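You operate a simulated robot arm through the tools that you are given. There is no shell and no other tool. Be economical: measure what you need, move in short steps, check, and stop when the job is done.

The job below is to be done with a simulated robot arm. You get a single attempt, and the scene is never put back.

Task
Uncover the lidded well and melt the green pot's glue in it at 60 degrees.
Fine: grey lid on the cork mat; the glue runs clear; dial ends off; the pot stays in. Set down upright: green pot.
Where things are to end (x, y in the base frame): grey lid within 30 mm of [330, -180].

It is judged by the outcome, as a careful person would: the job done as asked, and still so three seconds after it is handed in. It fails if anything else is knocked over, pushed out of place, dropped, spilled or broken. A push-on lid holds only when it is set on centred and level and pressed home; a screw cap is set on level and turned clockwise until tight.

Robot
A 7-joint arm with a two-finger gripper on a trunk, on a base that drives. Base frame: it is fixed to the floor where the robot stands at the start and does not move with it; the origin is under the middle of the robot, x ahead of it, y to its left, z up; the surface under the hand at the start is at about z = 790. Lengths are in mm, angles in rad, forces in N, time in s.
With the tool pointing down near the work surface it reaches from about 360 to 780 mm from the robot's upright axis, wherever it stands. Its first joint turns from -2.496 to 2.496 rad. Places, roughly: bath dial [400, 0, 900]; cork mat top [400, -200, 800]; grey lid (10x10x4 cm) [500, 0, 900]; white bath [400, 100, 800]. Payload 2.45 kg.
The tool frame sits at the grasp point between the pads (the TCP): z along the fingers, y along the line on which they close. The tips reach 26 mm beyond it. The gripper opens to 96 mm. The gripper's body begins 69 mm behind the TCP.
Orientation is that of the tool frame in the base frame, as [roll, pitch, yaw] about the fixed x, y, z axes, in that order (R = Rz(yaw) Ry(pitch) Rx(roll)). With the fingers straight down and closing along the base's y, the tool's x points along the base's -x, its y along +y and its z along -z.

Tools
- The arm moves only by the tool arm_command. Its arguments are lists of equal length, an entry for each row: "linear": the shift along the tool's x, y, z in units of 500 mm (1.0 is 500 mm), a list of three; "delta_rot": the turn, a rotation vector about the tool's x, y, z in units of 60 degrees (1.0 is 60 degrees), a list of three; "claw": the gripper command, from -1 (shut) to 1 (fully open), values between in proportion. In form: {"linear": [[tx, ty, tz], ...], "delta_rot": [[rx, ry, rz], ...], "claw": [claw, ...]}. A call has 1 to 8 rows; each row is the pose to reach, as a shift and turn from the pose commanded when the call began, along the tool's axes at that moment. A call with a number of a shift or a turn outside -1 to 1 is refused whole. Rows are played at 5 a second. More than 50 mm and 0.15 rad between two rows, or a gripper value outside its range, and nothing of the call is played. A pose out of reach is approached as far as the arm can. The call stops where the force on the tool passes 90 N (or 10 N more than at its start, if that is more) or the arm is blocked; 0.2 s more then pass. Each finger halts on what it meets, pressing with about 37 N; the grip force reading is that of the motor and also rises with nothing between the fingers. The clock runs only during rows and for 0.2 s after the last one: add rows that repeat a pose to give the fingers time. It gives the time, the measured TCP pose, the force on the tool (base axes), the opening and the grip force at its end, in the units of the frame above (readings bear some noise), with the torque about the TCP (base axes, N m) and any sound that the robot's microphone picked up.
- Cameras (640 x 400 px; columns grow to the right, rows downward): "scene" is now at [30.9, 166.3, 1478.6]; the picture's right is [-0.19, -0.98, 0.00], its down [-0.68, 0.13, -0.72] and it looks along [0.70, -0.13, -0.70] (base axes); focal length 281 px, centre (320, 200). "wrist" rides on the gripper at [82, 3, -98] in the tool frame; the picture's right is [-0.04, 1.00, 0.00], its down [-0.73, -0.03, -0.68] and it looks along [-0.68, -0.03, 0.73] (tool axes); focal length 256 px, centre (320, 200). There is no depth. A picture from a camera that has moved, and an enlarged one, comes with that camera's place and axes in the base frame and with its lens.
- camera(camera): a new picture of that camera. The clock stands still meanwhile.
- slide_trunk(by): slides the trunk up (or, below 0, down) by that many mm; the arm and the scene camera ride with it, the base frame stays. It gives what a move gives, with no picture.
- steer(legs): drives the robot by 1 to 6 legs, each [ahead, turn to the left] in mm and rad, along the robot's own axes; the way and the turn of a leg run together, so that a leg with both is an arc; at most 1500 mm and 3.142 rad a leg. The arm and the cameras ride along, it lands a little off, and it stops where it bumps. It gives what a move gives.
- turn_head(pan, tilt): turns the head with the scene camera to pan (to the left, within 2.705 rad either way) and tilt (down, from -0.506 to 1.204), counted from straight ahead of the robot. It gives what a move gives.
- zoom(camera, box): a new picture of the part [left, top, right, bottom] of that camera's present view, enlarged. The clock stands still meanwhile.
- finish_job(): hands the job in; it is judged then, once.

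Go step by step. Nothing tells you exact positions but the pictures and the camera data: compare them with the known pose of the tool, close in by small moves and look again before you grip or let go. The budget is 120 turns and 90 pictures, counting those below and the enlarged ones. Unless the task says otherwise, let go and move clear before handing in, and close with one line.

The tools are called after "Request:" as name(argument=value, ...) on one line, values as JSON. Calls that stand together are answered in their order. arm_command: Moves the arm, as the interface text tells. Its arguments: {"type":"object","properties":{"linear":{"type":"array","items":{"type":"array","items":{"type":"number"}}},"delta_rot":{"type":"array","items":{"type":"array","items":{"type":"number"}}},"claw":{"type":"array","items":{"type":"number"}}},"required":["linear","delta_rot","claw"]} The other tools are called the same way: slide_trunk (by) slides the trunk up or down; steer (legs) drives the base; turn_head (pan, tilt) turns the head that bears the scene camera; camera (camera) takes a picture; zoom (camera, box) takes an enlarged picture of a part of a camera's view; finish_job () hands the job in.

At the start:

```text
time: 0.0
ee_pos: [556.4, 110.1, 1173.1]
ee_rot: [3.141, 0.0, 3.141]
force: [0.4, 0.0, 0.5]
moment: [0.02, 0.01, -0.01]
grip_width: 95.9
finger_force: 0.1
trunk travel left (down, up): [-525.0, 115.0]
robot x, y, heading: [-2.2, -2.0, 0.001]
head pan, tilt: [-0.187, 0.771]
```

scene: 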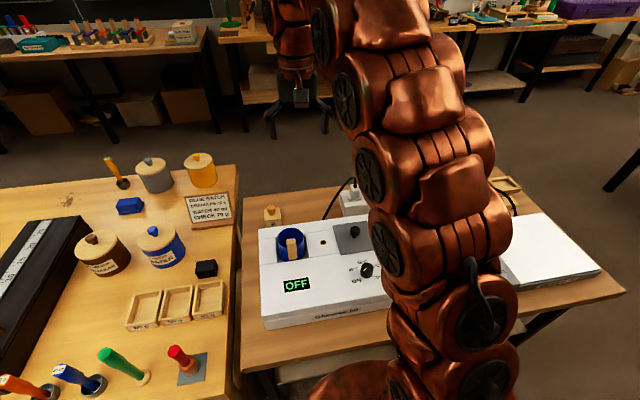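
wrist: 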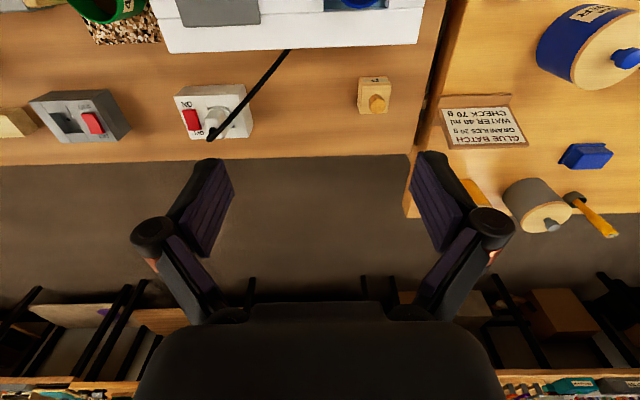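

I see the white bath with a blue pot in the open well, a lidded well, a dial and an OFF display; the arm hides the rest. I'll look closer first.

Request:
zoom(camera="scene", box=[250, 180, 410, 340])

Request:
zoom(camera="wrist", box=[0, 0, 440, 160])

```text
2.50 times, centred on (330, 260) of scene
camera zoom: at [30.9, 166.3, 1478.6], right [-0.19, -0.98, 0.0], down [-0.68, 0.13, -0.72], along [0.7, -0.13, -0.7], focal length 703 px, centre (295, 50)
```

zoom: 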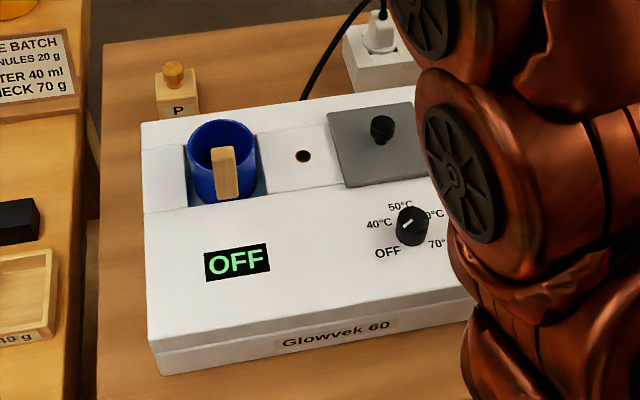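

```text
1.45 times, centred on (220, 80) of wrist
camera zoom: at [474.2, 113.7, 1272.3], right [0.04, 1.0, 0.0], down [0.73, -0.03, 0.68], along [0.68, -0.03, -0.73], focal length 372 px, centre (466, 374)
```

zoom: 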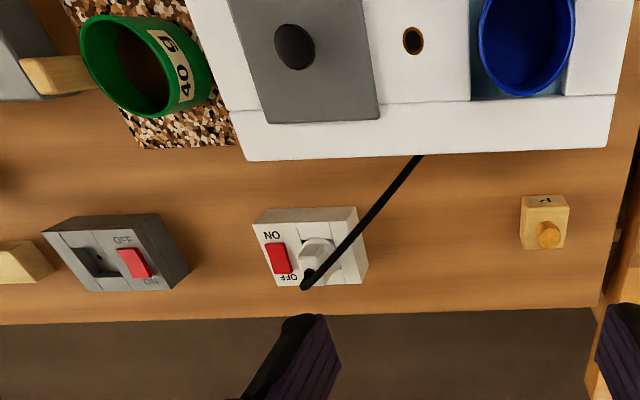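

The green pot stands on the cork mat right of the bath. I'll tilt the wrist so its camera looks straight down over the work area.

Request:
arm_command(linear=[[0.025, -0.053, 0], [0.05, -0.107, 0], [0.075, -0.16, 0], [0.1, -0.213, 0], [0.125, -0.267, 0], [0.15, -0.32, 0]], delta_rot=[[0, 0.12, 0], [0, 0.24, 0], [0, 0.36, 0], [0, 0.48, 0], [0, 0.6, 0], [0, 0.716, 0]], claw=[1, 1, 1, 1, 1, 1])

Request:
camera(camera="wrist")

Request:
camera(camera="scene")

```text
time: 1.4
ee_pos: [421.9, -31.9, 1044.6]
ee_rot: [-3.141, -0.624, -3.138]
force: [-0.1, 0.6, 0.2]
moment: [-0.03, 0.02, 0.02]
grip_width: 96.3
finger_force: 0.1
out of reach, approached as far as the arm can: row 1, 2, 3, 4, 5, 6
trunk travel left (down, up): [-525.0, 115.0]
robot x, y, heading: [2.7, -1.6, 0.002]
head pan, tilt: [-0.187, 0.771]
```

```text
85 pictures are left
camera wrist: at [412.2, -30.0, 1172.7], right [0.03, 1.0, -0.02], down [0.99, -0.03, 0.12], along [0.12, -0.03, -0.99], focal length 256 px, centre (320, 200)
```

wrist: 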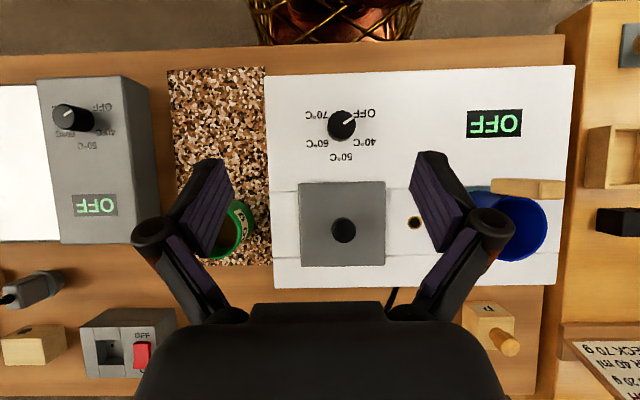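

```text
84 pictures are left
camera scene: at [30.6, 167.0, 1478.5], right [-0.19, -0.98, 0.0], down [-0.68, 0.13, -0.72], along [0.7, -0.13, -0.7], focal length 281 px, centre (320, 200)
```

scene: 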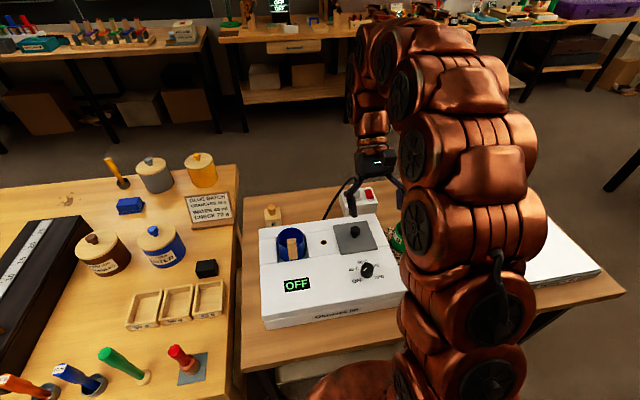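

Dial pointer is at OFF; 60 is about 180° clockwise (seen from above). Pot stands around (489,-162) on the mat; the dial and lid target are near the inner reach limit, so I'll check behind the robot before backing up a little.

Request:
turn_head(pan=2.7, tilt=0.7)

Request:
camera(camera="scene")

```text
time: 3.9
ee_pos: [421.7, -34.3, 1044.6]
ee_rot: [-3.141, -0.622, -3.141]
force: [0.2, -0.1, 1.1]
moment: [-0.04, 0.02, 0.06]
grip_width: 96.0
finger_force: 0.1
trunk travel left (down, up): [-525.0, 115.0]
robot x, y, heading: [-0.3, -3.0, -0.002]
head pan, tilt: [2.7, 0.7]
```

```text
83 pictures are left
camera scene: at [-126.5, 217.8, 1484.5], right [0.43, 0.9, 0.0], down [0.58, -0.28, -0.76], along [-0.69, 0.33, -0.64], focal length 281 px, centre (320, 200)
```

scene: 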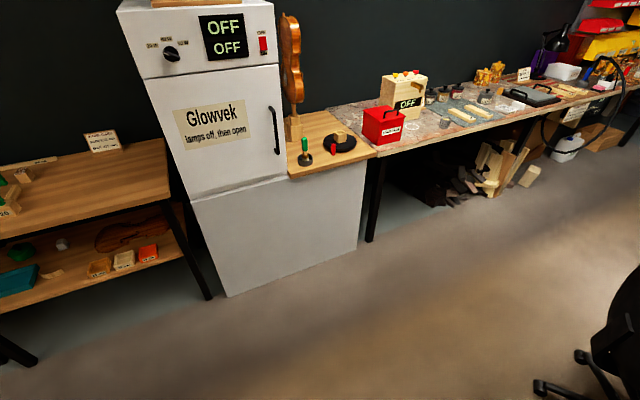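

The floor behind is clear. I'll back up 100 mm, raise the arm a bit with vertical tool, and look at the bath with the head again.

Request:
steer(legs=[[-100, 0]])

Request:
turn_head(pan=-0.25, tilt=0.8)

Request:
camera(camera="scene")

Request:
camera(camera="wrist")

```text
time: 5.1
ee_pos: [319.3, -34.2, 1043.8]
ee_rot: [3.141, -0.621, 3.138]
force: [0.0, -0.2, 0.7]
moment: [-0.01, -0.02, 0.01]
grip_width: 96.2
finger_force: 0.1
trunk travel left (down, up): [-525.0, 115.0]
robot x, y, heading: [-98.5, -1.2, -0.002]
head pan, tilt: [2.7, 0.7]
```

```text
time: 7.7
ee_pos: [319.7, -34.5, 1044.2]
ee_rot: [-3.141, -0.62, 3.139]
force: [0.0, 0.0, 0.1]
moment: [0.01, 0.01, -0.02]
grip_width: 96.3
finger_force: 0.1
trunk travel left (down, up): [-525.0, 115.0]
robot x, y, heading: [-102.1, -2.4, -0.004]
head pan, tilt: [-0.25, 0.799]
```

```text
82 pictures are left
camera scene: at [-73.2, 161.6, 1476.3], right [-0.25, -0.97, 0.0], down [-0.69, 0.18, -0.7], along [0.68, -0.17, -0.72], focal length 281 px, centre (320, 200)
```

scene: 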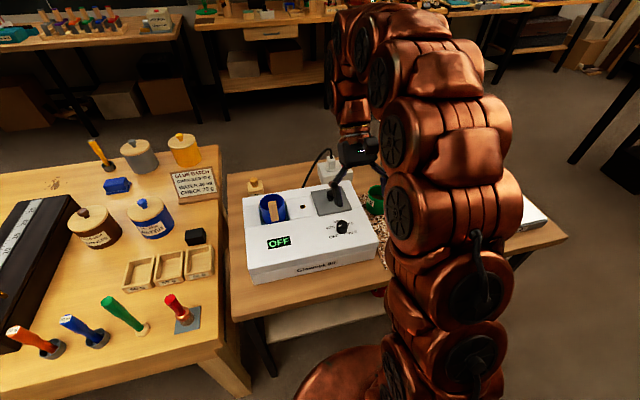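

```text
81 pictures are left
camera wrist: at [310.6, -31.4, 1172.7], right [0.03, 1.0, -0.02], down [0.99, -0.03, 0.13], along [0.12, -0.03, -0.99], focal length 256 px, centre (320, 200)
```

wrist: 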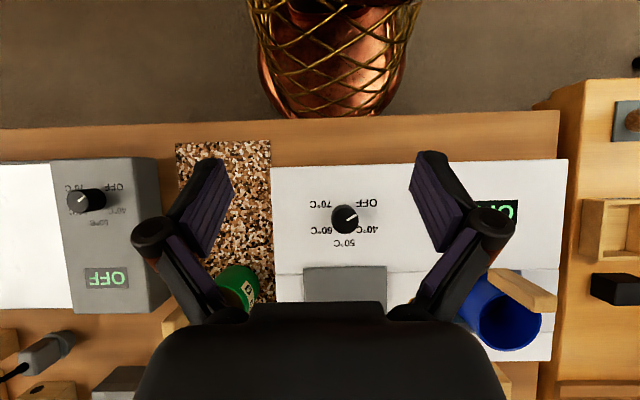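

Triangulating: dial (367,-13), top ≈ z 890; lid plate top z ≈ 870, centre about (480,-13) with its knob there. I'll go above the lid with the tool vertical.

Request:
arm_command(linear=[[-0.058, 0.009, -0.029], [-0.115, 0.018, -0.059], [-0.173, 0.026, -0.088], [-0.23, 0.035, -0.118], [-0.288, 0.044, -0.147], [-0.288, 0.044, -0.147]], delta_rot=[[0, -0.118, 0], [0, -0.237, 0], [0, -0.355, 0], [0, -0.474, 0], [0, -0.592, 0], [0, -0.592, 0]], claw=[1, 1, 1, 1, 1, 1])

Request:
camera(camera="wrist")

```text
time: 9.1
ee_pos: [478.7, -11.3, 1021.9]
ee_rot: [3.141, -0.001, 3.14]
force: [0.2, -0.4, -0.5]
moment: [-0.03, 0.0, 0.0]
grip_width: 96.3
finger_force: 0.1
trunk travel left (down, up): [-525.0, 115.0]
robot x, y, heading: [-102.3, -0.4, -0.004]
head pan, tilt: [-0.25, 0.799]
```

```text
80 pictures are left
camera wrist: at [397.6, -8.3, 1120.4], right [0.04, 1.0, 0.0], down [0.73, -0.03, 0.68], along [0.68, -0.03, -0.73], focal length 256 px, centre (320, 200)
```

wrist: 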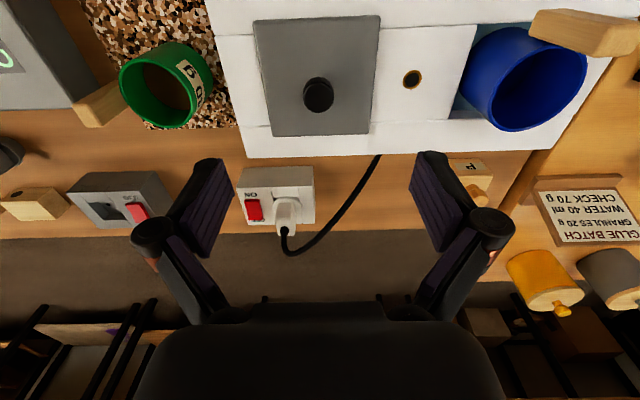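

Knob centre is at (481,-14). Descending to z ≈ 935 and looking again.

Request:
arm_command(linear=[[-0.004, -0.006, 0.06], [-0.004, -0.006, 0.12], [-0.004, -0.006, 0.174], [-0.004, -0.006, 0.174]], delta_rot=[[0, 0, 0], [0, 0, 0], [0, 0, 0], [0, 0, 0]], claw=[0.4, 0.2, 0.1, 0.1])

Request:
camera(camera="wrist")

Request:
zoom(camera="scene", box=[230, 120, 430, 280])

```text
time: 10.1
ee_pos: [481.2, -15.3, 931.2]
ee_rot: [-3.141, -0.001, 3.138]
force: [-0.3, -0.3, -0.1]
moment: [0.03, -0.02, 0.0]
grip_width: 52.7
finger_force: 0.1
trunk travel left (down, up): [-525.0, 115.0]
robot x, y, heading: [-100.3, 0.8, -0.005]
head pan, tilt: [-0.25, 0.799]
```

```text
79 pictures are left
camera wrist: at [399.4, -12.6, 1030.6], right [0.04, 1.0, 0.0], down [0.73, -0.03, 0.68], along [0.68, -0.03, -0.74], focal length 256 px, centre (320, 200)
```

wrist: 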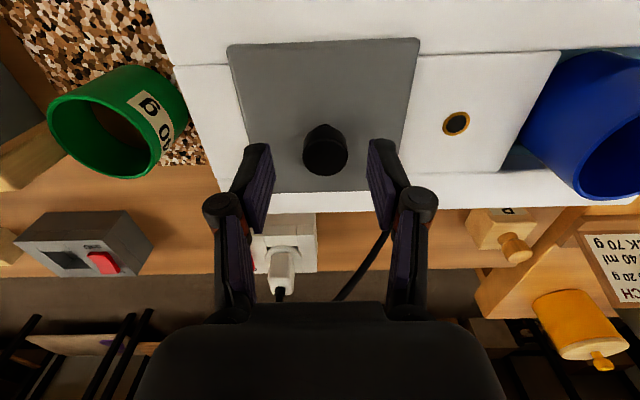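

```text
2.50 times, centred on (330, 200) of scene
camera zoom: at [-73.2, 161.6, 1476.3], right [-0.25, -0.97, 0.0], down [-0.69, 0.18, -0.7], along [0.68, -0.17, -0.72], focal length 703 px, centre (295, 200)
```

zoom: 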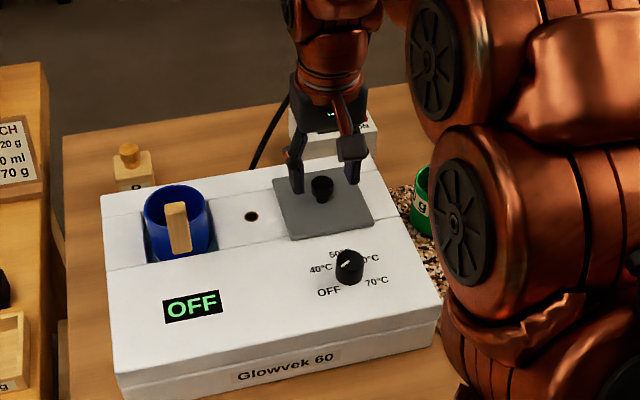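

The knob sits between the fingers. Descend to TCP ≈ 899 and close.

Request:
arm_command(linear=[[-0.004, 0.003, 0.032], [-0.004, 0.003, 0.064], [-0.004, 0.003, 0.064], [-0.004, 0.003, 0.064], [-0.004, 0.003, 0.064], [-0.004, 0.003, 0.064]], delta_rot=[[0, 0, 0], [0, 0, 0], [0, 0, 0], [0, 0, 0], [0, 0, 0], [0, 0, 0]], claw=[0.1, 0.1, -0.5, -1, -1, -1])

Request:
camera(camera="wrist")

```text
time: 11.2
ee_pos: [485.0, -12.9, 908.5]
ee_rot: [-3.141, 0.023, 3.139]
force: [-7.3, 0.6, 52.2]
moment: [0.02, 0.69, 0.01]
grip_width: 23.0
finger_force: 33.5
trunk travel left (down, up): [-525.0, 115.0]
robot x, y, heading: [-98.5, -2.1, -0.003]
head pan, tilt: [-0.25, 0.799]
stopped in row 5: the force on the tool passed its limit at 97 N (the readings are from after the stop); the commanded pose is now the measured one
```

```text
77 pictures are left
camera wrist: at [401.4, -9.7, 1006.0], right [0.04, 1.0, 0.0], down [0.72, -0.03, 0.69], along [0.69, -0.03, -0.72], focal length 256 px, centre (320, 200)
```

wrist: 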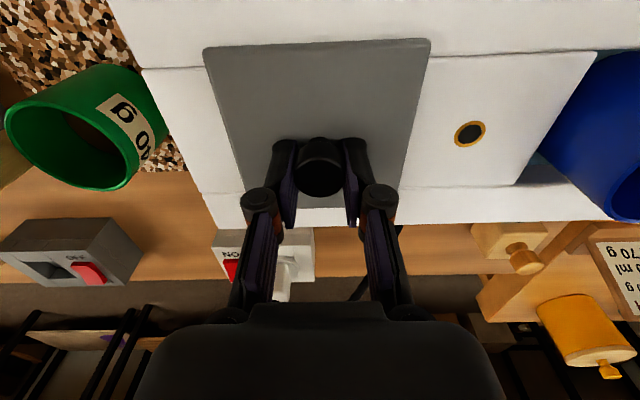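

Grip is on the knob (tips touched the plate: its top is at z ≈ 882). Lifting gently.

Request:
arm_command(linear=[[0, 0, -0.01], [0, 0, -0.04], [0, 0, -0.1], [0, 0, -0.16], [0, 0, -0.22]], delta_rot=[[0, 0, 0], [0, 0, 0], [0, 0, 0], [0, 0, 0], [0, 0, 0]], claw=[-1, -1, -1, -1, -1])

Request:
camera(camera="wrist")

Request:
zoom(camera="scene", box=[230, 120, 430, 280])

```text
time: 12.4
ee_pos: [483.6, -13.8, 1014.6]
ee_rot: [-3.142, 0.012, 3.139]
force: [-0.1, 0.8, -0.4]
moment: [-0.01, 0.01, 0.02]
grip_width: 22.9
finger_force: 36.9
trunk travel left (down, up): [-525.0, 115.0]
robot x, y, heading: [-99.0, 0.8, -0.001]
head pan, tilt: [-0.25, 0.799]
```

```text
76 pictures are left
camera wrist: at [400.4, -11.6, 1112.6], right [0.04, 1.0, 0.0], down [0.73, -0.03, 0.69], along [0.69, -0.03, -0.73], focal length 256 px, centre (320, 200)
```

wrist: 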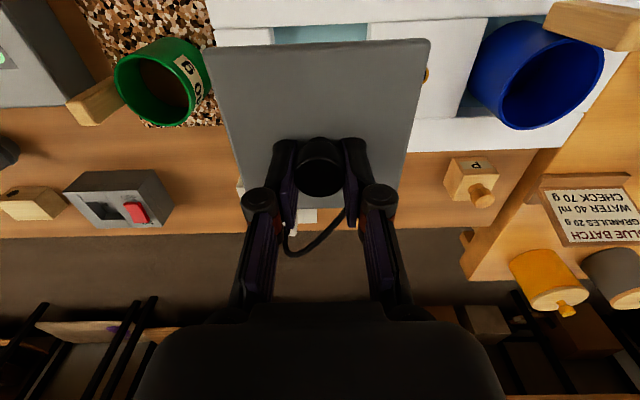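

```text
2.50 times, centred on (330, 200) of scene
camera zoom: at [-73.0, 161.6, 1476.3], right [-0.25, -0.97, 0.0], down [-0.69, 0.18, -0.7], along [0.68, -0.17, -0.72], focal length 703 px, centre (295, 200)
```

zoom: 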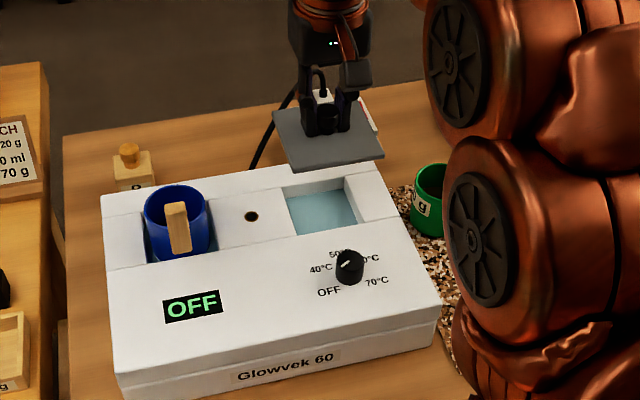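

The well has water and is free. Carrying the lid at height to over (330,-180).

Request:
arm_command(linear=[[0.05, -0.055, 0], [0.1, -0.11, 0], [0.154, -0.166, 0], [0.205, -0.22, 0], [0.256, -0.276, 0], [0.307, -0.332, 0], [0.307, -0.332, 0.08], [0.307, -0.332, 0.16]], delta_rot=[[0, 0, 0], [0, 0, 0], [0, 0, 0], [0, 0, 0], [0, 0, 0], [0, 0, 0], [0, 0, 0], [0, 0, 0]], claw=[-1, -1, -1, -1, -1, -1, -1, -1])

Request:
camera(camera="wrist")

Request:
camera(camera="scene")

```text
time: 14.2
ee_pos: [329.5, -175.9, 933.1]
ee_rot: [-3.141, 0.013, 3.139]
force: [0.5, -0.7, -0.6]
moment: [0.0, -0.02, 0.01]
grip_width: 23.4
finger_force: 37.5
trunk travel left (down, up): [-525.0, 115.0]
robot x, y, heading: [-102.6, 1.9, -0.002]
head pan, tilt: [-0.25, 0.799]
```

```text
74 pictures are left
camera wrist: at [246.1, -173.8, 1031.2], right [0.04, 1.0, 0.0], down [0.73, -0.03, 0.69], along [0.69, -0.03, -0.73], focal length 256 px, centre (320, 200)
```

wrist: 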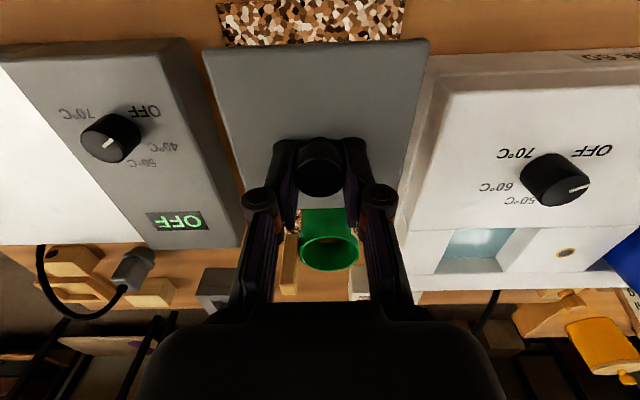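

```text
73 pictures are left
camera scene: at [-73.5, 161.5, 1476.3], right [-0.25, -0.97, 0.0], down [-0.69, 0.18, -0.7], along [0.68, -0.17, -0.72], focal length 281 px, centre (320, 200)
```

scene: 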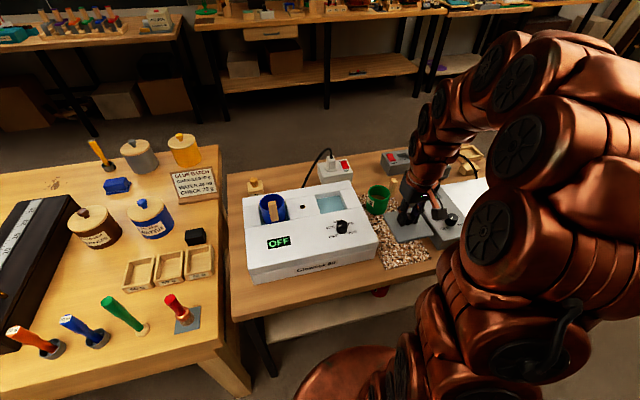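

The lid hangs over the mat between the two baths. Lowering to near contact.

Request:
arm_command(linear=[[0, -0.006, 0.06], [0, -0.006, 0.12], [0, -0.006, 0.165], [0, -0.006, 0.174], [0, -0.006, 0.178]], delta_rot=[[0, 0, 0], [0, 0, 0], [0, 0, 0], [0, 0, 0], [0, 0, 0]], claw=[-1, -1, -1, -1, -1])

Request:
camera(camera="scene")

```text
time: 15.4
ee_pos: [333.8, -180.1, 844.3]
ee_rot: [3.142, 0.01, 3.139]
force: [-0.8, -0.3, -0.5]
moment: [-0.01, -0.03, 0.01]
grip_width: 22.6
finger_force: 36.8
trunk travel left (down, up): [-525.0, 115.0]
robot x, y, heading: [-103.1, 2.0, -0.002]
head pan, tilt: [-0.25, 0.799]
```

```text
72 pictures are left
camera scene: at [-73.3, 161.5, 1476.3], right [-0.25, -0.97, 0.0], down [-0.69, 0.18, -0.7], along [0.68, -0.17, -0.72], focal length 281 px, centre (320, 200)
```

scene: 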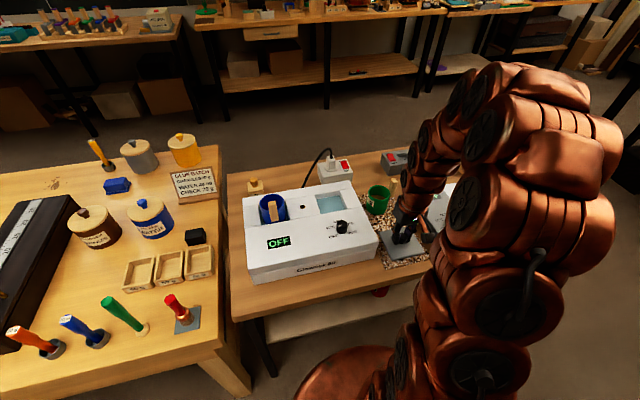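

Still free. Lowering in 3 mm steps.

Request:
arm_command(linear=[[0.004, 0, 0.006], [0.006, 0, 0.012], [0.006, 0, 0.016]], delta_rot=[[0, 0, 0], [0, 0, 0], [0, 0, 0]], claw=[-1, -1, -1])

```text
time: 16.2
ee_pos: [329.6, -180.8, 836.2]
ee_rot: [3.141, 0.012, 3.141]
force: [-0.9, -0.5, -0.4]
moment: [-0.01, -0.01, 0.04]
grip_width: 22.8
finger_force: 37.4
trunk travel left (down, up): [-525.0, 115.0]
robot x, y, heading: [-99.4, -2.5, -0.0]
head pan, tilt: [-0.25, 0.799]
```

Request:
arm_command(linear=[[0, 0, 0.006], [0, 0, 0.012]], delta_rot=[[0, 0, 0], [0, 0, 0]], claw=[-1, -1])

Request:
zoom(camera="scene", box=[360, 180, 480, 280])

```text
time: 16.8
ee_pos: [329.6, -181.0, 831.7]
ee_rot: [-3.141, 0.012, 3.142]
force: [-0.2, 0.2, -0.8]
moment: [-0.01, -0.03, 0.02]
grip_width: 23.0
finger_force: 36.6
trunk travel left (down, up): [-525.0, 115.0]
robot x, y, heading: [-97.8, -0.3, -0.001]
head pan, tilt: [-0.25, 0.799]
```

```text
4.00 times, centred on (420, 230) of scene
camera zoom: at [-73.3, 161.5, 1476.3], right [-0.25, -0.97, 0.0], down [-0.69, 0.18, -0.7], along [0.68, -0.17, -0.72], focal length 1124 px, centre (-80, 80)
```

zoom: 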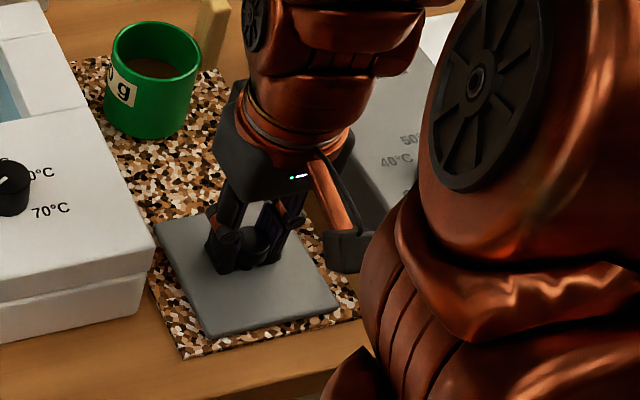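

Request:
arm_command(linear=[[0, 0, 0.004], [0, 0, 0.008], [0, 0, 0.012]], delta_rot=[[0, 0, 0], [0, 0, 0], [0, 0, 0]], claw=[-1, -1, -1])

```text
time: 17.8
ee_pos: [329.5, -181.5, 828.1]
ee_rot: [-3.135, 0.024, -3.141]
force: [-18.1, 8.8, 66.1]
moment: [0.69, 1.93, -0.07]
grip_width: 23.0
finger_force: 37.6
trunk travel left (down, up): [-525.0, 115.0]
robot x, y, heading: [-106.3, -0.0, -0.003]
head pan, tilt: [-0.25, 0.799]
stopped in row 3: the force on the tool passed its limit at 93 N (the readings are from after the stop); the commanded pose is now the measured one
```

The lid rests on the mat. Ease off 2 mm, open, and rise.

Request:
arm_command(linear=[[0, 0, -0.003], [0, 0, -0.003], [0, 0, -0.003], [0, 0, -0.006], [0, 0, -0.04], [0, 0, -0.12], [0, 0, -0.2], [0, 0, -0.28]], delta_rot=[[0, 0, 0], [0, 0, 0], [0, 0, 0], [0, 0, 0], [0, 0, 0], [0, 0, 0], [0, 0, 0], [0, 0, 0]], claw=[-1, 0.1, 0.1, 0.1, 0.1, 0.1, 0.1, 0.1])

Request:
camera(camera="wrist")

Request:
zoom(camera="scene", box=[300, 160, 480, 280])

```text
time: 19.6
ee_pos: [330.6, -180.3, 967.2]
ee_rot: [-3.14, 0.021, 3.141]
force: [0.0, -0.4, -0.9]
moment: [0.01, 0.0, -0.03]
grip_width: 53.0
finger_force: 0.1
trunk travel left (down, up): [-525.0, 115.0]
robot x, y, heading: [-102.7, -0.8, -0.001]
head pan, tilt: [-0.25, 0.799]
```

```text
70 pictures are left
camera wrist: at [246.6, -176.3, 1064.3], right [0.04, 1.0, 0.0], down [0.72, -0.03, 0.69], along [0.69, -0.03, -0.72], focal length 256 px, centre (320, 200)
```

wrist: 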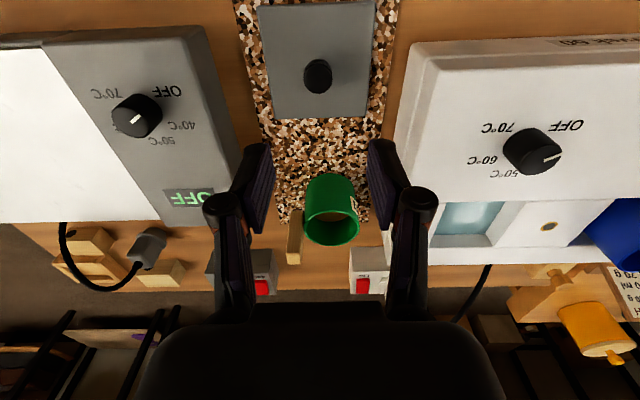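

```text
3.33 times, centred on (390, 220) of scene
camera zoom: at [-73.0, 161.4, 1476.3], right [-0.25, -0.97, 0.0], down [-0.69, 0.18, -0.7], along [0.68, -0.17, -0.72], focal length 937 px, centre (87, 133)
```

zoom: 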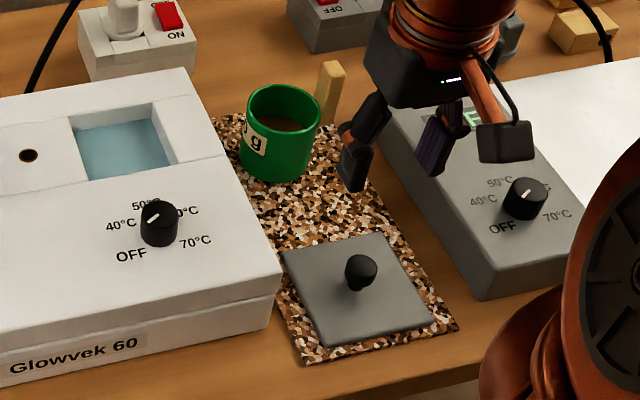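

Lid is on the mat at the target. Next I move above the green pot to measure it and its handle.

Request:
arm_command(linear=[[-0.06, 0.01, -0.02], [-0.13, 0.02, -0.04], [-0.2, 0.03, -0.06], [-0.2, 0.03, -0.06]], delta_rot=[[0, 0.0, 0], [0, 0.02, 0], [0, 0.02, 0], [0, 0.02, 0]], claw=[0.6, 1, 1, 1])

Request:
camera(camera="wrist")

Request:
zoom(camera="scene", box=[240, 160, 400, 260])

```text
time: 20.6
ee_pos: [428.2, -165.7, 1000.9]
ee_rot: [-3.138, -0.003, 3.141]
force: [-0.9, 0.3, -0.2]
moment: [0.01, -0.02, 0.0]
grip_width: 96.0
finger_force: 0.1
trunk travel left (down, up): [-525.0, 115.0]
robot x, y, heading: [-101.7, 0.6, -0.005]
head pan, tilt: [-0.25, 0.799]
```

```text
68 pictures are left
camera wrist: at [347.3, -162.0, 1097.9], right [0.04, 1.0, 0.0], down [0.73, -0.03, 0.68], along [0.68, -0.03, -0.74], focal length 256 px, centre (320, 200)
```

wrist: 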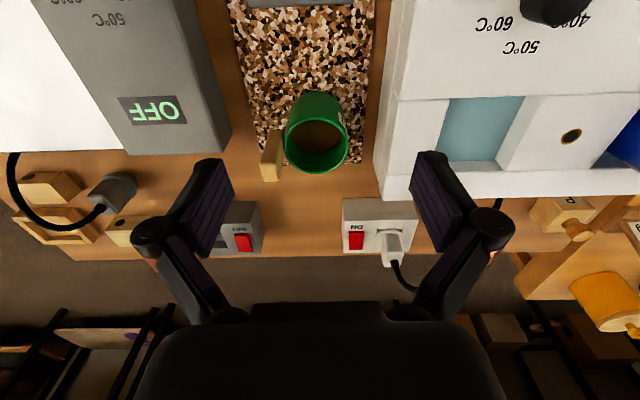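

```text
4.00 times, centred on (320, 210) of scene
camera zoom: at [-73.3, 161.5, 1476.3], right [-0.25, -0.97, 0.0], down [-0.69, 0.18, -0.7], along [0.68, -0.17, -0.72], focal length 1124 px, centre (320, 160)
```

zoom: 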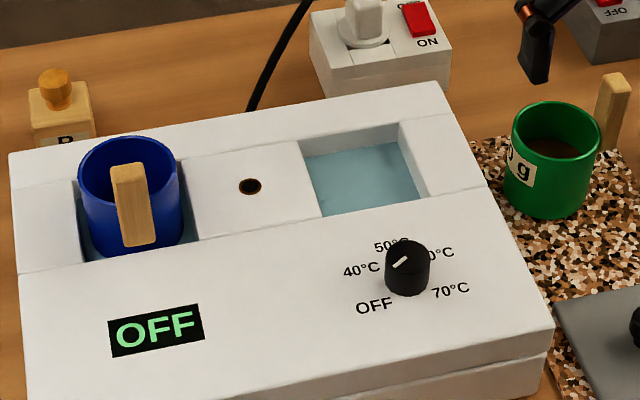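

The pot is ~65 mm wide with an upright wooden handle on its side. I need the well's true size and how deep the blue pot sits, so I'll look down over both wells.

Request:
arm_command(linear=[[-0.015, 0.07, -0.01], [-0.03, 0.14, -0.02], [-0.045, 0.21, -0.03], [-0.06, 0.28, -0.04], [-0.075, 0.35, -0.05], [-0.09, 0.42, -0.05], [-0.09, 0.42, -0.05]], delta_rot=[[0, 0.12, 0], [0, 0.24, 0], [0, 0.36, 0], [0, 0.48, 0], [0, 0.6, 0], [0, 0.7, 0], [0, 0.7, 0]], claw=[1, 1, 1, 1, 1, 1, 1])

Request:
camera(camera="wrist")

```text
time: 22.2
ee_pos: [346.8, 48.8, 944.2]
ee_rot: [-3.129, -0.734, 3.133]
force: [-2.3, 1.2, -1.9]
moment: [-0.08, -0.02, 0.07]
grip_width: 95.6
finger_force: 0.0
out of reach, approached as far as the arm can: row 4, 5, 6, 7
trunk travel left (down, up): [-525.0, 115.0]
robot x, y, heading: [-101.9, -0.3, -0.001]
head pan, tilt: [-0.25, 0.799]
```

```text
66 pictures are left
camera wrist: at [351.5, 51.8, 1072.5], right [0.03, 1.0, -0.04], down [1.0, -0.03, 0.01], along [0.01, -0.04, -1.0], focal length 256 px, centre (320, 200)
```

wrist: 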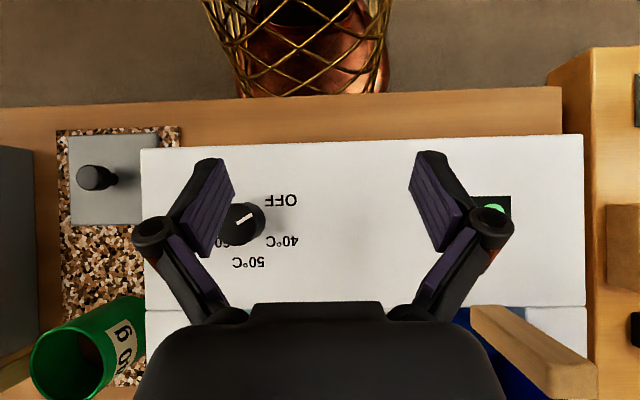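

Estimates: well ≈ 80 mm square centred (483,-10), bath top z ≈ 874, shallow (~20 mm); green pot centre ≈ (491,-171), rim z ≈ 852, handle towards -y. I'll straighten the tool and go back toward the pot, turning the tool 90° to grip along x.

Request:
arm_command(linear=[[-0.01, -0.036, -0.037], [-0.02, -0.073, -0.074], [-0.03, -0.109, -0.111], [-0.035, -0.145, -0.148], [-0.042, -0.182, -0.185], [-0.05, -0.218, -0.222], [-0.05, -0.218, -0.222]], delta_rot=[[0, -0.117, 0], [0, -0.234, 0], [0, -0.35, 0], [0, -0.467, 0], [0, -0.584, 0], [0, -0.701, 0], [0, -0.701, 0]], claw=[1, 1, 1, 1, 1, 1, 1])

```text
time: 23.8
ee_pos: [439.5, -62.8, 1007.5]
ee_rot: [-3.14, -0.001, 3.14]
force: [0.5, 0.0, 0.3]
moment: [-0.01, -0.01, 0.0]
grip_width: 95.9
finger_force: 0.0
trunk travel left (down, up): [-525.0, 115.0]
robot x, y, heading: [-101.3, 1.4, -0.0]
head pan, tilt: [-0.25, 0.799]
```

Request:
arm_command(linear=[[-0.017, -0.033, 0], [-0.034, -0.066, 0], [-0.051, -0.1, 0], [-0.068, -0.133, 0], [-0.085, -0.166, 0], [-0.102, -0.2, 0]], delta_rot=[[0, 0, 0.125], [0, 0, 0.25], [0, 0, 0.375], [0, 0, 0.5], [0, 0, 0.625], [0, 0, 0.75]], claw=[1, 1, 1, 1, 1, 1])

Request:
arm_command(linear=[[0, 0, 0], [0, 0, 0], [0, 0, 0], [0, 0, 0], [0, 0, 0], [0, 0, 0]], delta_rot=[[0, 0, 0.125], [0, 0, 0.25], [0, 0, 0.375], [0, 0, 0.5], [0, 0, 0.625], [0, 0, 0.75]], claw=[1, 1, 1, 1, 1, 1])

Request:
camera(camera="wrist")

Request:
camera(camera="scene")

```text
time: 25.2
ee_pos: [489.6, -165.6, 1009.6]
ee_rot: [-3.136, 0.002, 2.351]
force: [-0.7, 0.2, -0.2]
moment: [0.01, 0.01, 0.0]
grip_width: 95.9
finger_force: 0.1
trunk travel left (down, up): [-525.0, 115.0]
robot x, y, heading: [-102.4, 1.6, -0.001]
head pan, tilt: [-0.25, 0.799]
```

```text
time: 26.6
ee_pos: [492.0, -164.2, 1008.8]
ee_rot: [-3.138, 0.004, 1.566]
force: [0.0, -0.2, 0.3]
moment: [0.01, 0.03, -0.01]
grip_width: 95.9
finger_force: 0.0
trunk travel left (down, up): [-525.0, 115.0]
robot x, y, heading: [-101.8, 1.3, -0.007]
head pan, tilt: [-0.25, 0.799]
```

```text
65 pictures are left
camera wrist: at [495.5, -83.2, 1107.6], right [1.0, -0.04, 0.0], down [-0.03, -0.73, 0.68], along [-0.03, -0.68, -0.73], focal length 256 px, centre (320, 200)
```

wrist: 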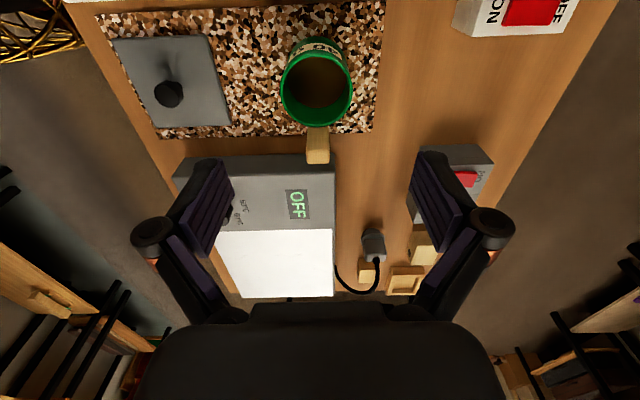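

```text
64 pictures are left
camera scene: at [-73.2, 161.5, 1476.3], right [-0.25, -0.97, 0.0], down [-0.69, 0.18, -0.7], along [0.68, -0.17, -0.72], focal length 281 px, centre (320, 200)
```

scene: 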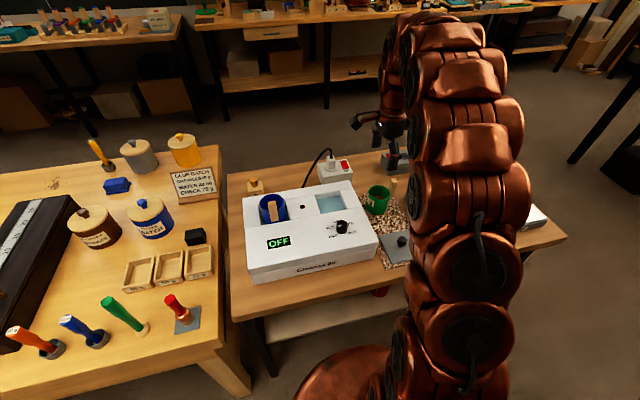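

Pot centre refined to about (488,-174), handle straight toward -y, Ø ≈ 69. Descending to just above the rim.

Request:
arm_command(linear=[[-0.02, -0.008, 0.06], [-0.02, -0.008, 0.12], [-0.02, -0.008, 0.18], [-0.02, -0.008, 0.24], [-0.02, -0.008, 0.24]], delta_rot=[[0, 0, 0], [0, 0, 0], [0, 0, 0], [0, 0, 0], [0, 0, 0]], claw=[1, 1, 1, 1, 1])

Request:
camera(camera="wrist")

Request:
zoom(camera="scene", box=[320, 150, 420, 220])

```text
time: 27.8
ee_pos: [487.2, -174.6, 887.9]
ee_rot: [-3.14, 0.005, 1.569]
force: [-0.6, 0.4, 0.2]
moment: [-0.01, 0.01, 0.02]
grip_width: 96.1
finger_force: 0.0
trunk travel left (down, up): [-525.0, 115.0]
robot x, y, heading: [-107.0, 0.8, 0.0]
head pan, tilt: [-0.25, 0.799]
```

```text
63 pictures are left
camera wrist: at [489.5, -93.3, 987.0], right [1.0, -0.04, 0.0], down [-0.03, -0.73, 0.68], along [-0.03, -0.68, -0.73], focal length 256 px, centre (320, 200)
```

wrist: 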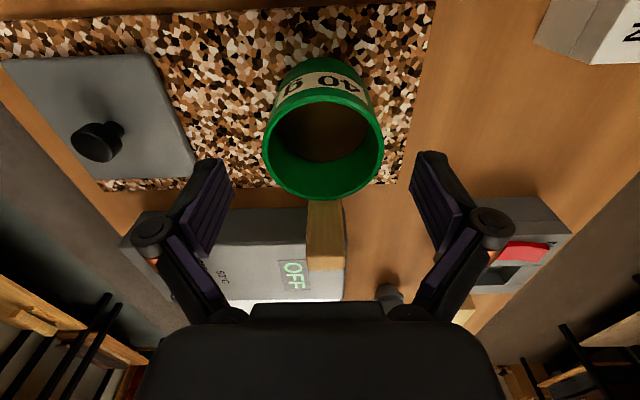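

```text
5.71 times, centred on (370, 185) of scene
camera zoom: at [-73.2, 161.5, 1476.3], right [-0.25, -0.97, 0.0], down [-0.69, 0.18, -0.7], along [0.68, -0.17, -0.72], focal length 1606 px, centre (34, 286)
```

zoom: 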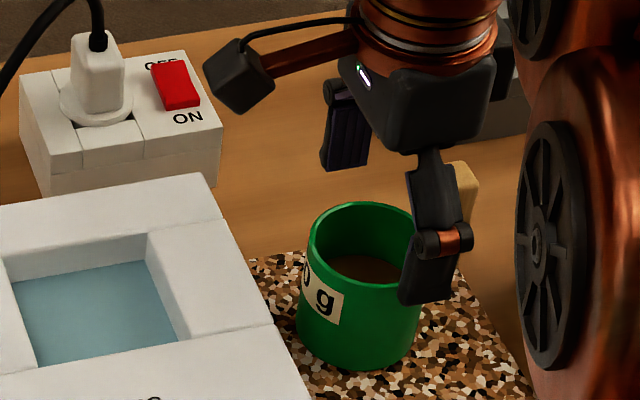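

Rim z ≈ 858, centre (488,-171). Descend to TCP 854 and close on the pot.

Request:
arm_command(linear=[[0.007, 0.002, 0.03], [0.007, 0.002, 0.067], [0.007, 0.002, 0.067], [0.007, 0.002, 0.067], [0.007, 0.002, 0.067], [0.007, 0.002, 0.067], [0.007, 0.002, 0.067]], delta_rot=[[0, 0, 0], [0, 0, 0], [0, 0, 0], [0, 0, 0], [0, 0, 0], [0, 0, 0], [0, 0, 0]], claw=[1, 1, 0.6, 0.5, -0.5, -1, -1])

Request:
camera(camera="wrist")

Request:
zoom(camera="scene", box=[320, 150, 420, 220])

```text
time: 29.4
ee_pos: [487.8, -173.2, 854.2]
ee_rot: [-3.14, 0.004, 1.569]
force: [0.6, 0.6, 2.0]
moment: [-0.03, -0.17, 0.01]
grip_width: 64.3
finger_force: 36.7
trunk travel left (down, up): [-525.0, 115.0]
robot x, y, heading: [-99.8, 2.6, 0.002]
head pan, tilt: [-0.25, 0.799]
```

```text
61 pictures are left
camera wrist: at [490.5, -91.4, 953.2], right [1.0, -0.04, 0.0], down [-0.03, -0.73, 0.68], along [-0.03, -0.68, -0.73], focal length 256 px, centre (320, 200)
```

wrist: 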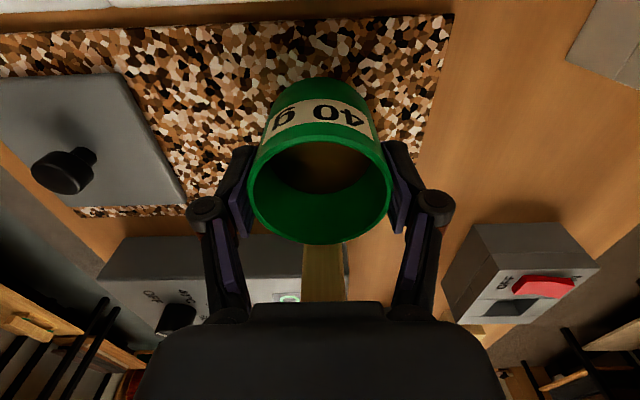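

```text
5.71 times, centred on (370, 185) of scene
camera zoom: at [-73.2, 161.5, 1476.3], right [-0.25, -0.97, 0.0], down [-0.69, 0.18, -0.7], along [0.68, -0.17, -0.72], focal length 1606 px, centre (34, 286)
```

zoom: 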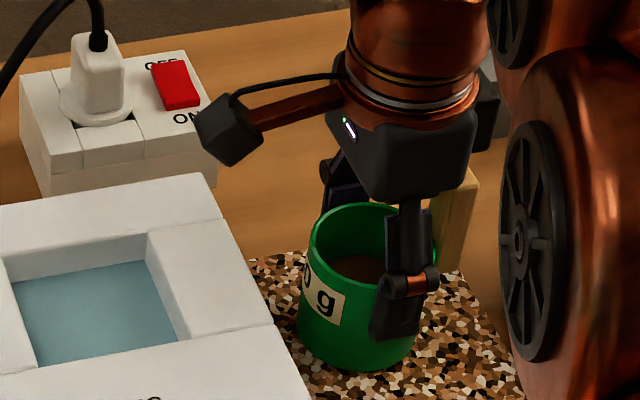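

Grip works but the fingers are ~6 mm off-centre towards -y. I'll reopen slightly, shift +y 6 mm and up 3 mm, and re-close.

Request:
arm_command(linear=[[0, 0, 0], [0, 0, 0], [0.012, 0, -0.006], [0.012, 0, -0.006], [0.012, 0, -0.006], [0.012, 0, -0.006]], delta_rot=[[0, 0, 0], [0, 0, 0], [0, 0, 0], [0, 0, 0], [0, 0, 0], [0, 0, 0]], claw=[0.6, 0.6, 0.6, 0.3, -1, -1])

Request:
zoom(camera="scene", box=[320, 150, 420, 220])

```text
time: 30.8
ee_pos: [488.5, -166.5, 858.3]
ee_rot: [-3.141, 0.004, 1.568]
force: [-0.6, -1.9, 5.8]
moment: [-0.14, 0.06, -0.03]
grip_width: 64.1
finger_force: 37.4
trunk travel left (down, up): [-525.0, 115.0]
robot x, y, heading: [-103.1, -1.5, -0.004]
head pan, tilt: [-0.25, 0.799]
```

```text
5.71 times, centred on (370, 185) of scene
camera zoom: at [-73.4, 161.5, 1476.4], right [-0.25, -0.97, 0.0], down [-0.69, 0.18, -0.7], along [0.68, -0.17, -0.72], focal length 1606 px, centre (34, 286)
```

zoom: 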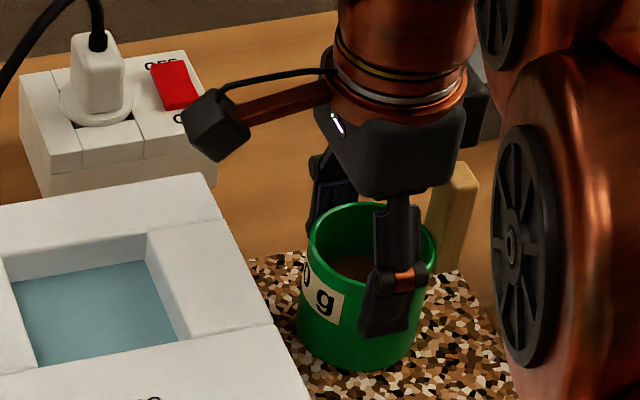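

Well centred now. Lift straight up 140 mm.

Request:
arm_command(linear=[[0, 0, -0.01], [0, 0, -0.05], [0, 0, -0.11], [0, 0, -0.17], [0, 0, -0.23], [0, 0, -0.28], [0, 0, -0.28]], delta_rot=[[0, 0, 0], [0, 0, 0], [0, 0, 0], [0, 0, 0], [0, 0, 0], [0, 0, 0], [0, 0, 0]], claw=[-1, -1, -1, -1, -1, -1, -1])

Request:
camera(camera="scene")

```text
time: 32.4
ee_pos: [485.6, -166.6, 1001.4]
ee_rot: [-3.14, 0.004, 1.569]
force: [0.6, -0.1, -1.0]
moment: [0.02, 0.01, 0.02]
grip_width: 64.1
finger_force: 36.6
trunk travel left (down, up): [-525.0, 115.0]
robot x, y, heading: [-98.6, -2.1, -0.001]
head pan, tilt: [-0.25, 0.799]
```

```text
58 pictures are left
camera scene: at [-73.2, 161.5, 1476.3], right [-0.25, -0.97, 0.0], down [-0.69, 0.18, -0.7], along [0.68, -0.17, -0.72], focal length 281 px, centre (320, 200)
```

scene: 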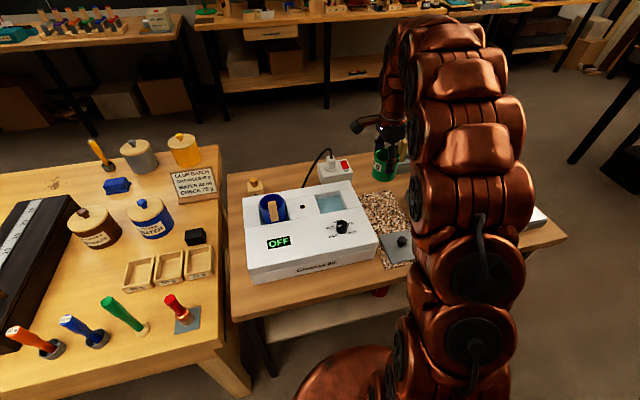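

Pot held upright. Translate +y to above the well.

Request:
arm_command(linear=[[0.04, 0, 0], [0.1, 0, 0], [0.16, 0, 0], [0.22, 0, 0], [0.28, 0, 0], [0.31, 0, 0], [0.31, 0, 0]], delta_rot=[[0, 0, 0], [0, 0, 0], [0, 0, 0], [0, 0, 0], [0, 0, 0], [0, 0, 0], [0, 0, 0]], claw=[-1, -1, -1, -1, -1, -1, -1])

Request:
camera(camera="wrist")

Request:
zoom(camera="scene", box=[240, 130, 400, 260])

```text
time: 34.0
ee_pos: [488.6, -9.3, 997.0]
ee_rot: [-3.139, 0.003, 1.567]
force: [-0.1, 1.1, -0.7]
moment: [0.06, 0.02, 0.02]
grip_width: 63.6
finger_force: 36.9
trunk travel left (down, up): [-525.0, 115.0]
robot x, y, heading: [-99.6, 2.8, -0.003]
head pan, tilt: [-0.25, 0.799]
```

```text
57 pictures are left
camera wrist: at [492.1, 71.8, 1095.9], right [1.0, -0.04, 0.0], down [-0.03, -0.73, 0.68], along [-0.03, -0.68, -0.73], focal length 256 px, centre (320, 200)
```

wrist: 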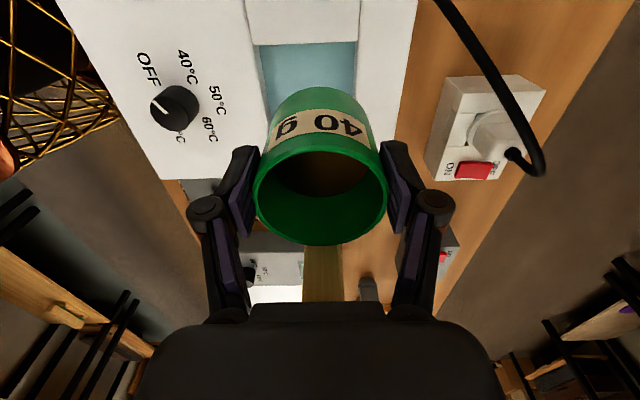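

```text
3.08 times, centred on (320, 195) of scene
camera zoom: at [-73.2, 161.6, 1476.3], right [-0.25, -0.97, 0.0], down [-0.69, 0.18, -0.7], along [0.68, -0.17, -0.72], focal length 865 px, centre (320, 215)
```

zoom: 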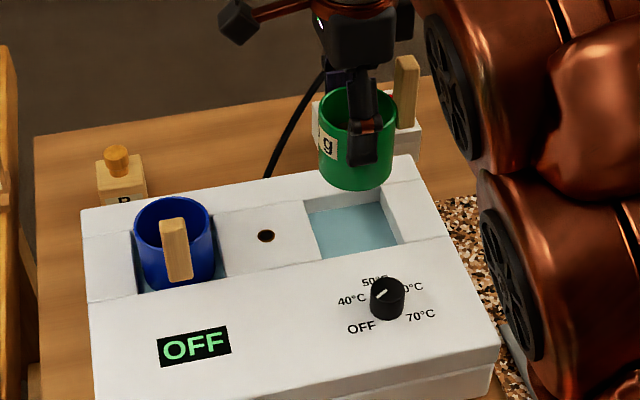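

Well centre ≈ (482,-12). Nudge the pot over it and lower to just above the bath top.

Request:
arm_command(linear=[[-0.003, -0.01, 0], [-0.003, -0.01, 0.04], [-0.003, -0.01, 0.08], [-0.003, -0.01, 0.1], [-0.003, -0.01, 0.1]], delta_rot=[[0, 0, 0], [0, 0, 0], [0, 0, 0], [0, 0, 0], [0, 0, 0]], claw=[-1, -1, -1, -1, -1])

Request:
camera(camera="wrist")

Request:
zoom(camera="scene", box=[280, 150, 400, 250])

```text
time: 35.2
ee_pos: [484.7, -13.3, 949.6]
ee_rot: [3.141, 0.004, 1.57]
force: [-0.2, -0.4, -1.0]
moment: [0.05, -0.01, -0.02]
grip_width: 63.8
finger_force: 37.3
trunk travel left (down, up): [-525.0, 115.0]
robot x, y, heading: [-101.5, 0.9, -0.006]
head pan, tilt: [-0.25, 0.799]
```

```text
55 pictures are left
camera wrist: at [488.2, 69.4, 1048.3], right [1.0, -0.04, 0.0], down [-0.03, -0.73, 0.68], along [-0.03, -0.68, -0.73], focal length 256 px, centre (320, 200)
```

wrist: 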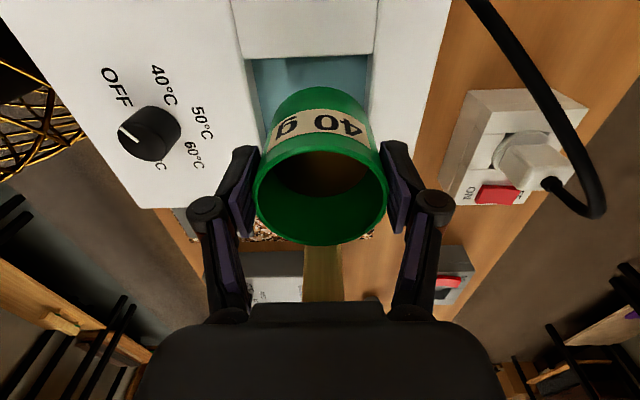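

```text
4.00 times, centred on (340, 200) of scene
camera zoom: at [-73.2, 161.6, 1476.3], right [-0.25, -0.97, 0.0], down [-0.69, 0.18, -0.7], along [0.68, -0.17, -0.72], focal length 1124 px, centre (240, 200)
```

zoom: 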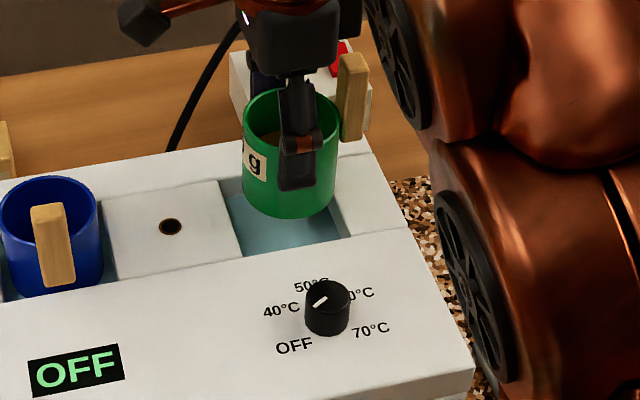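

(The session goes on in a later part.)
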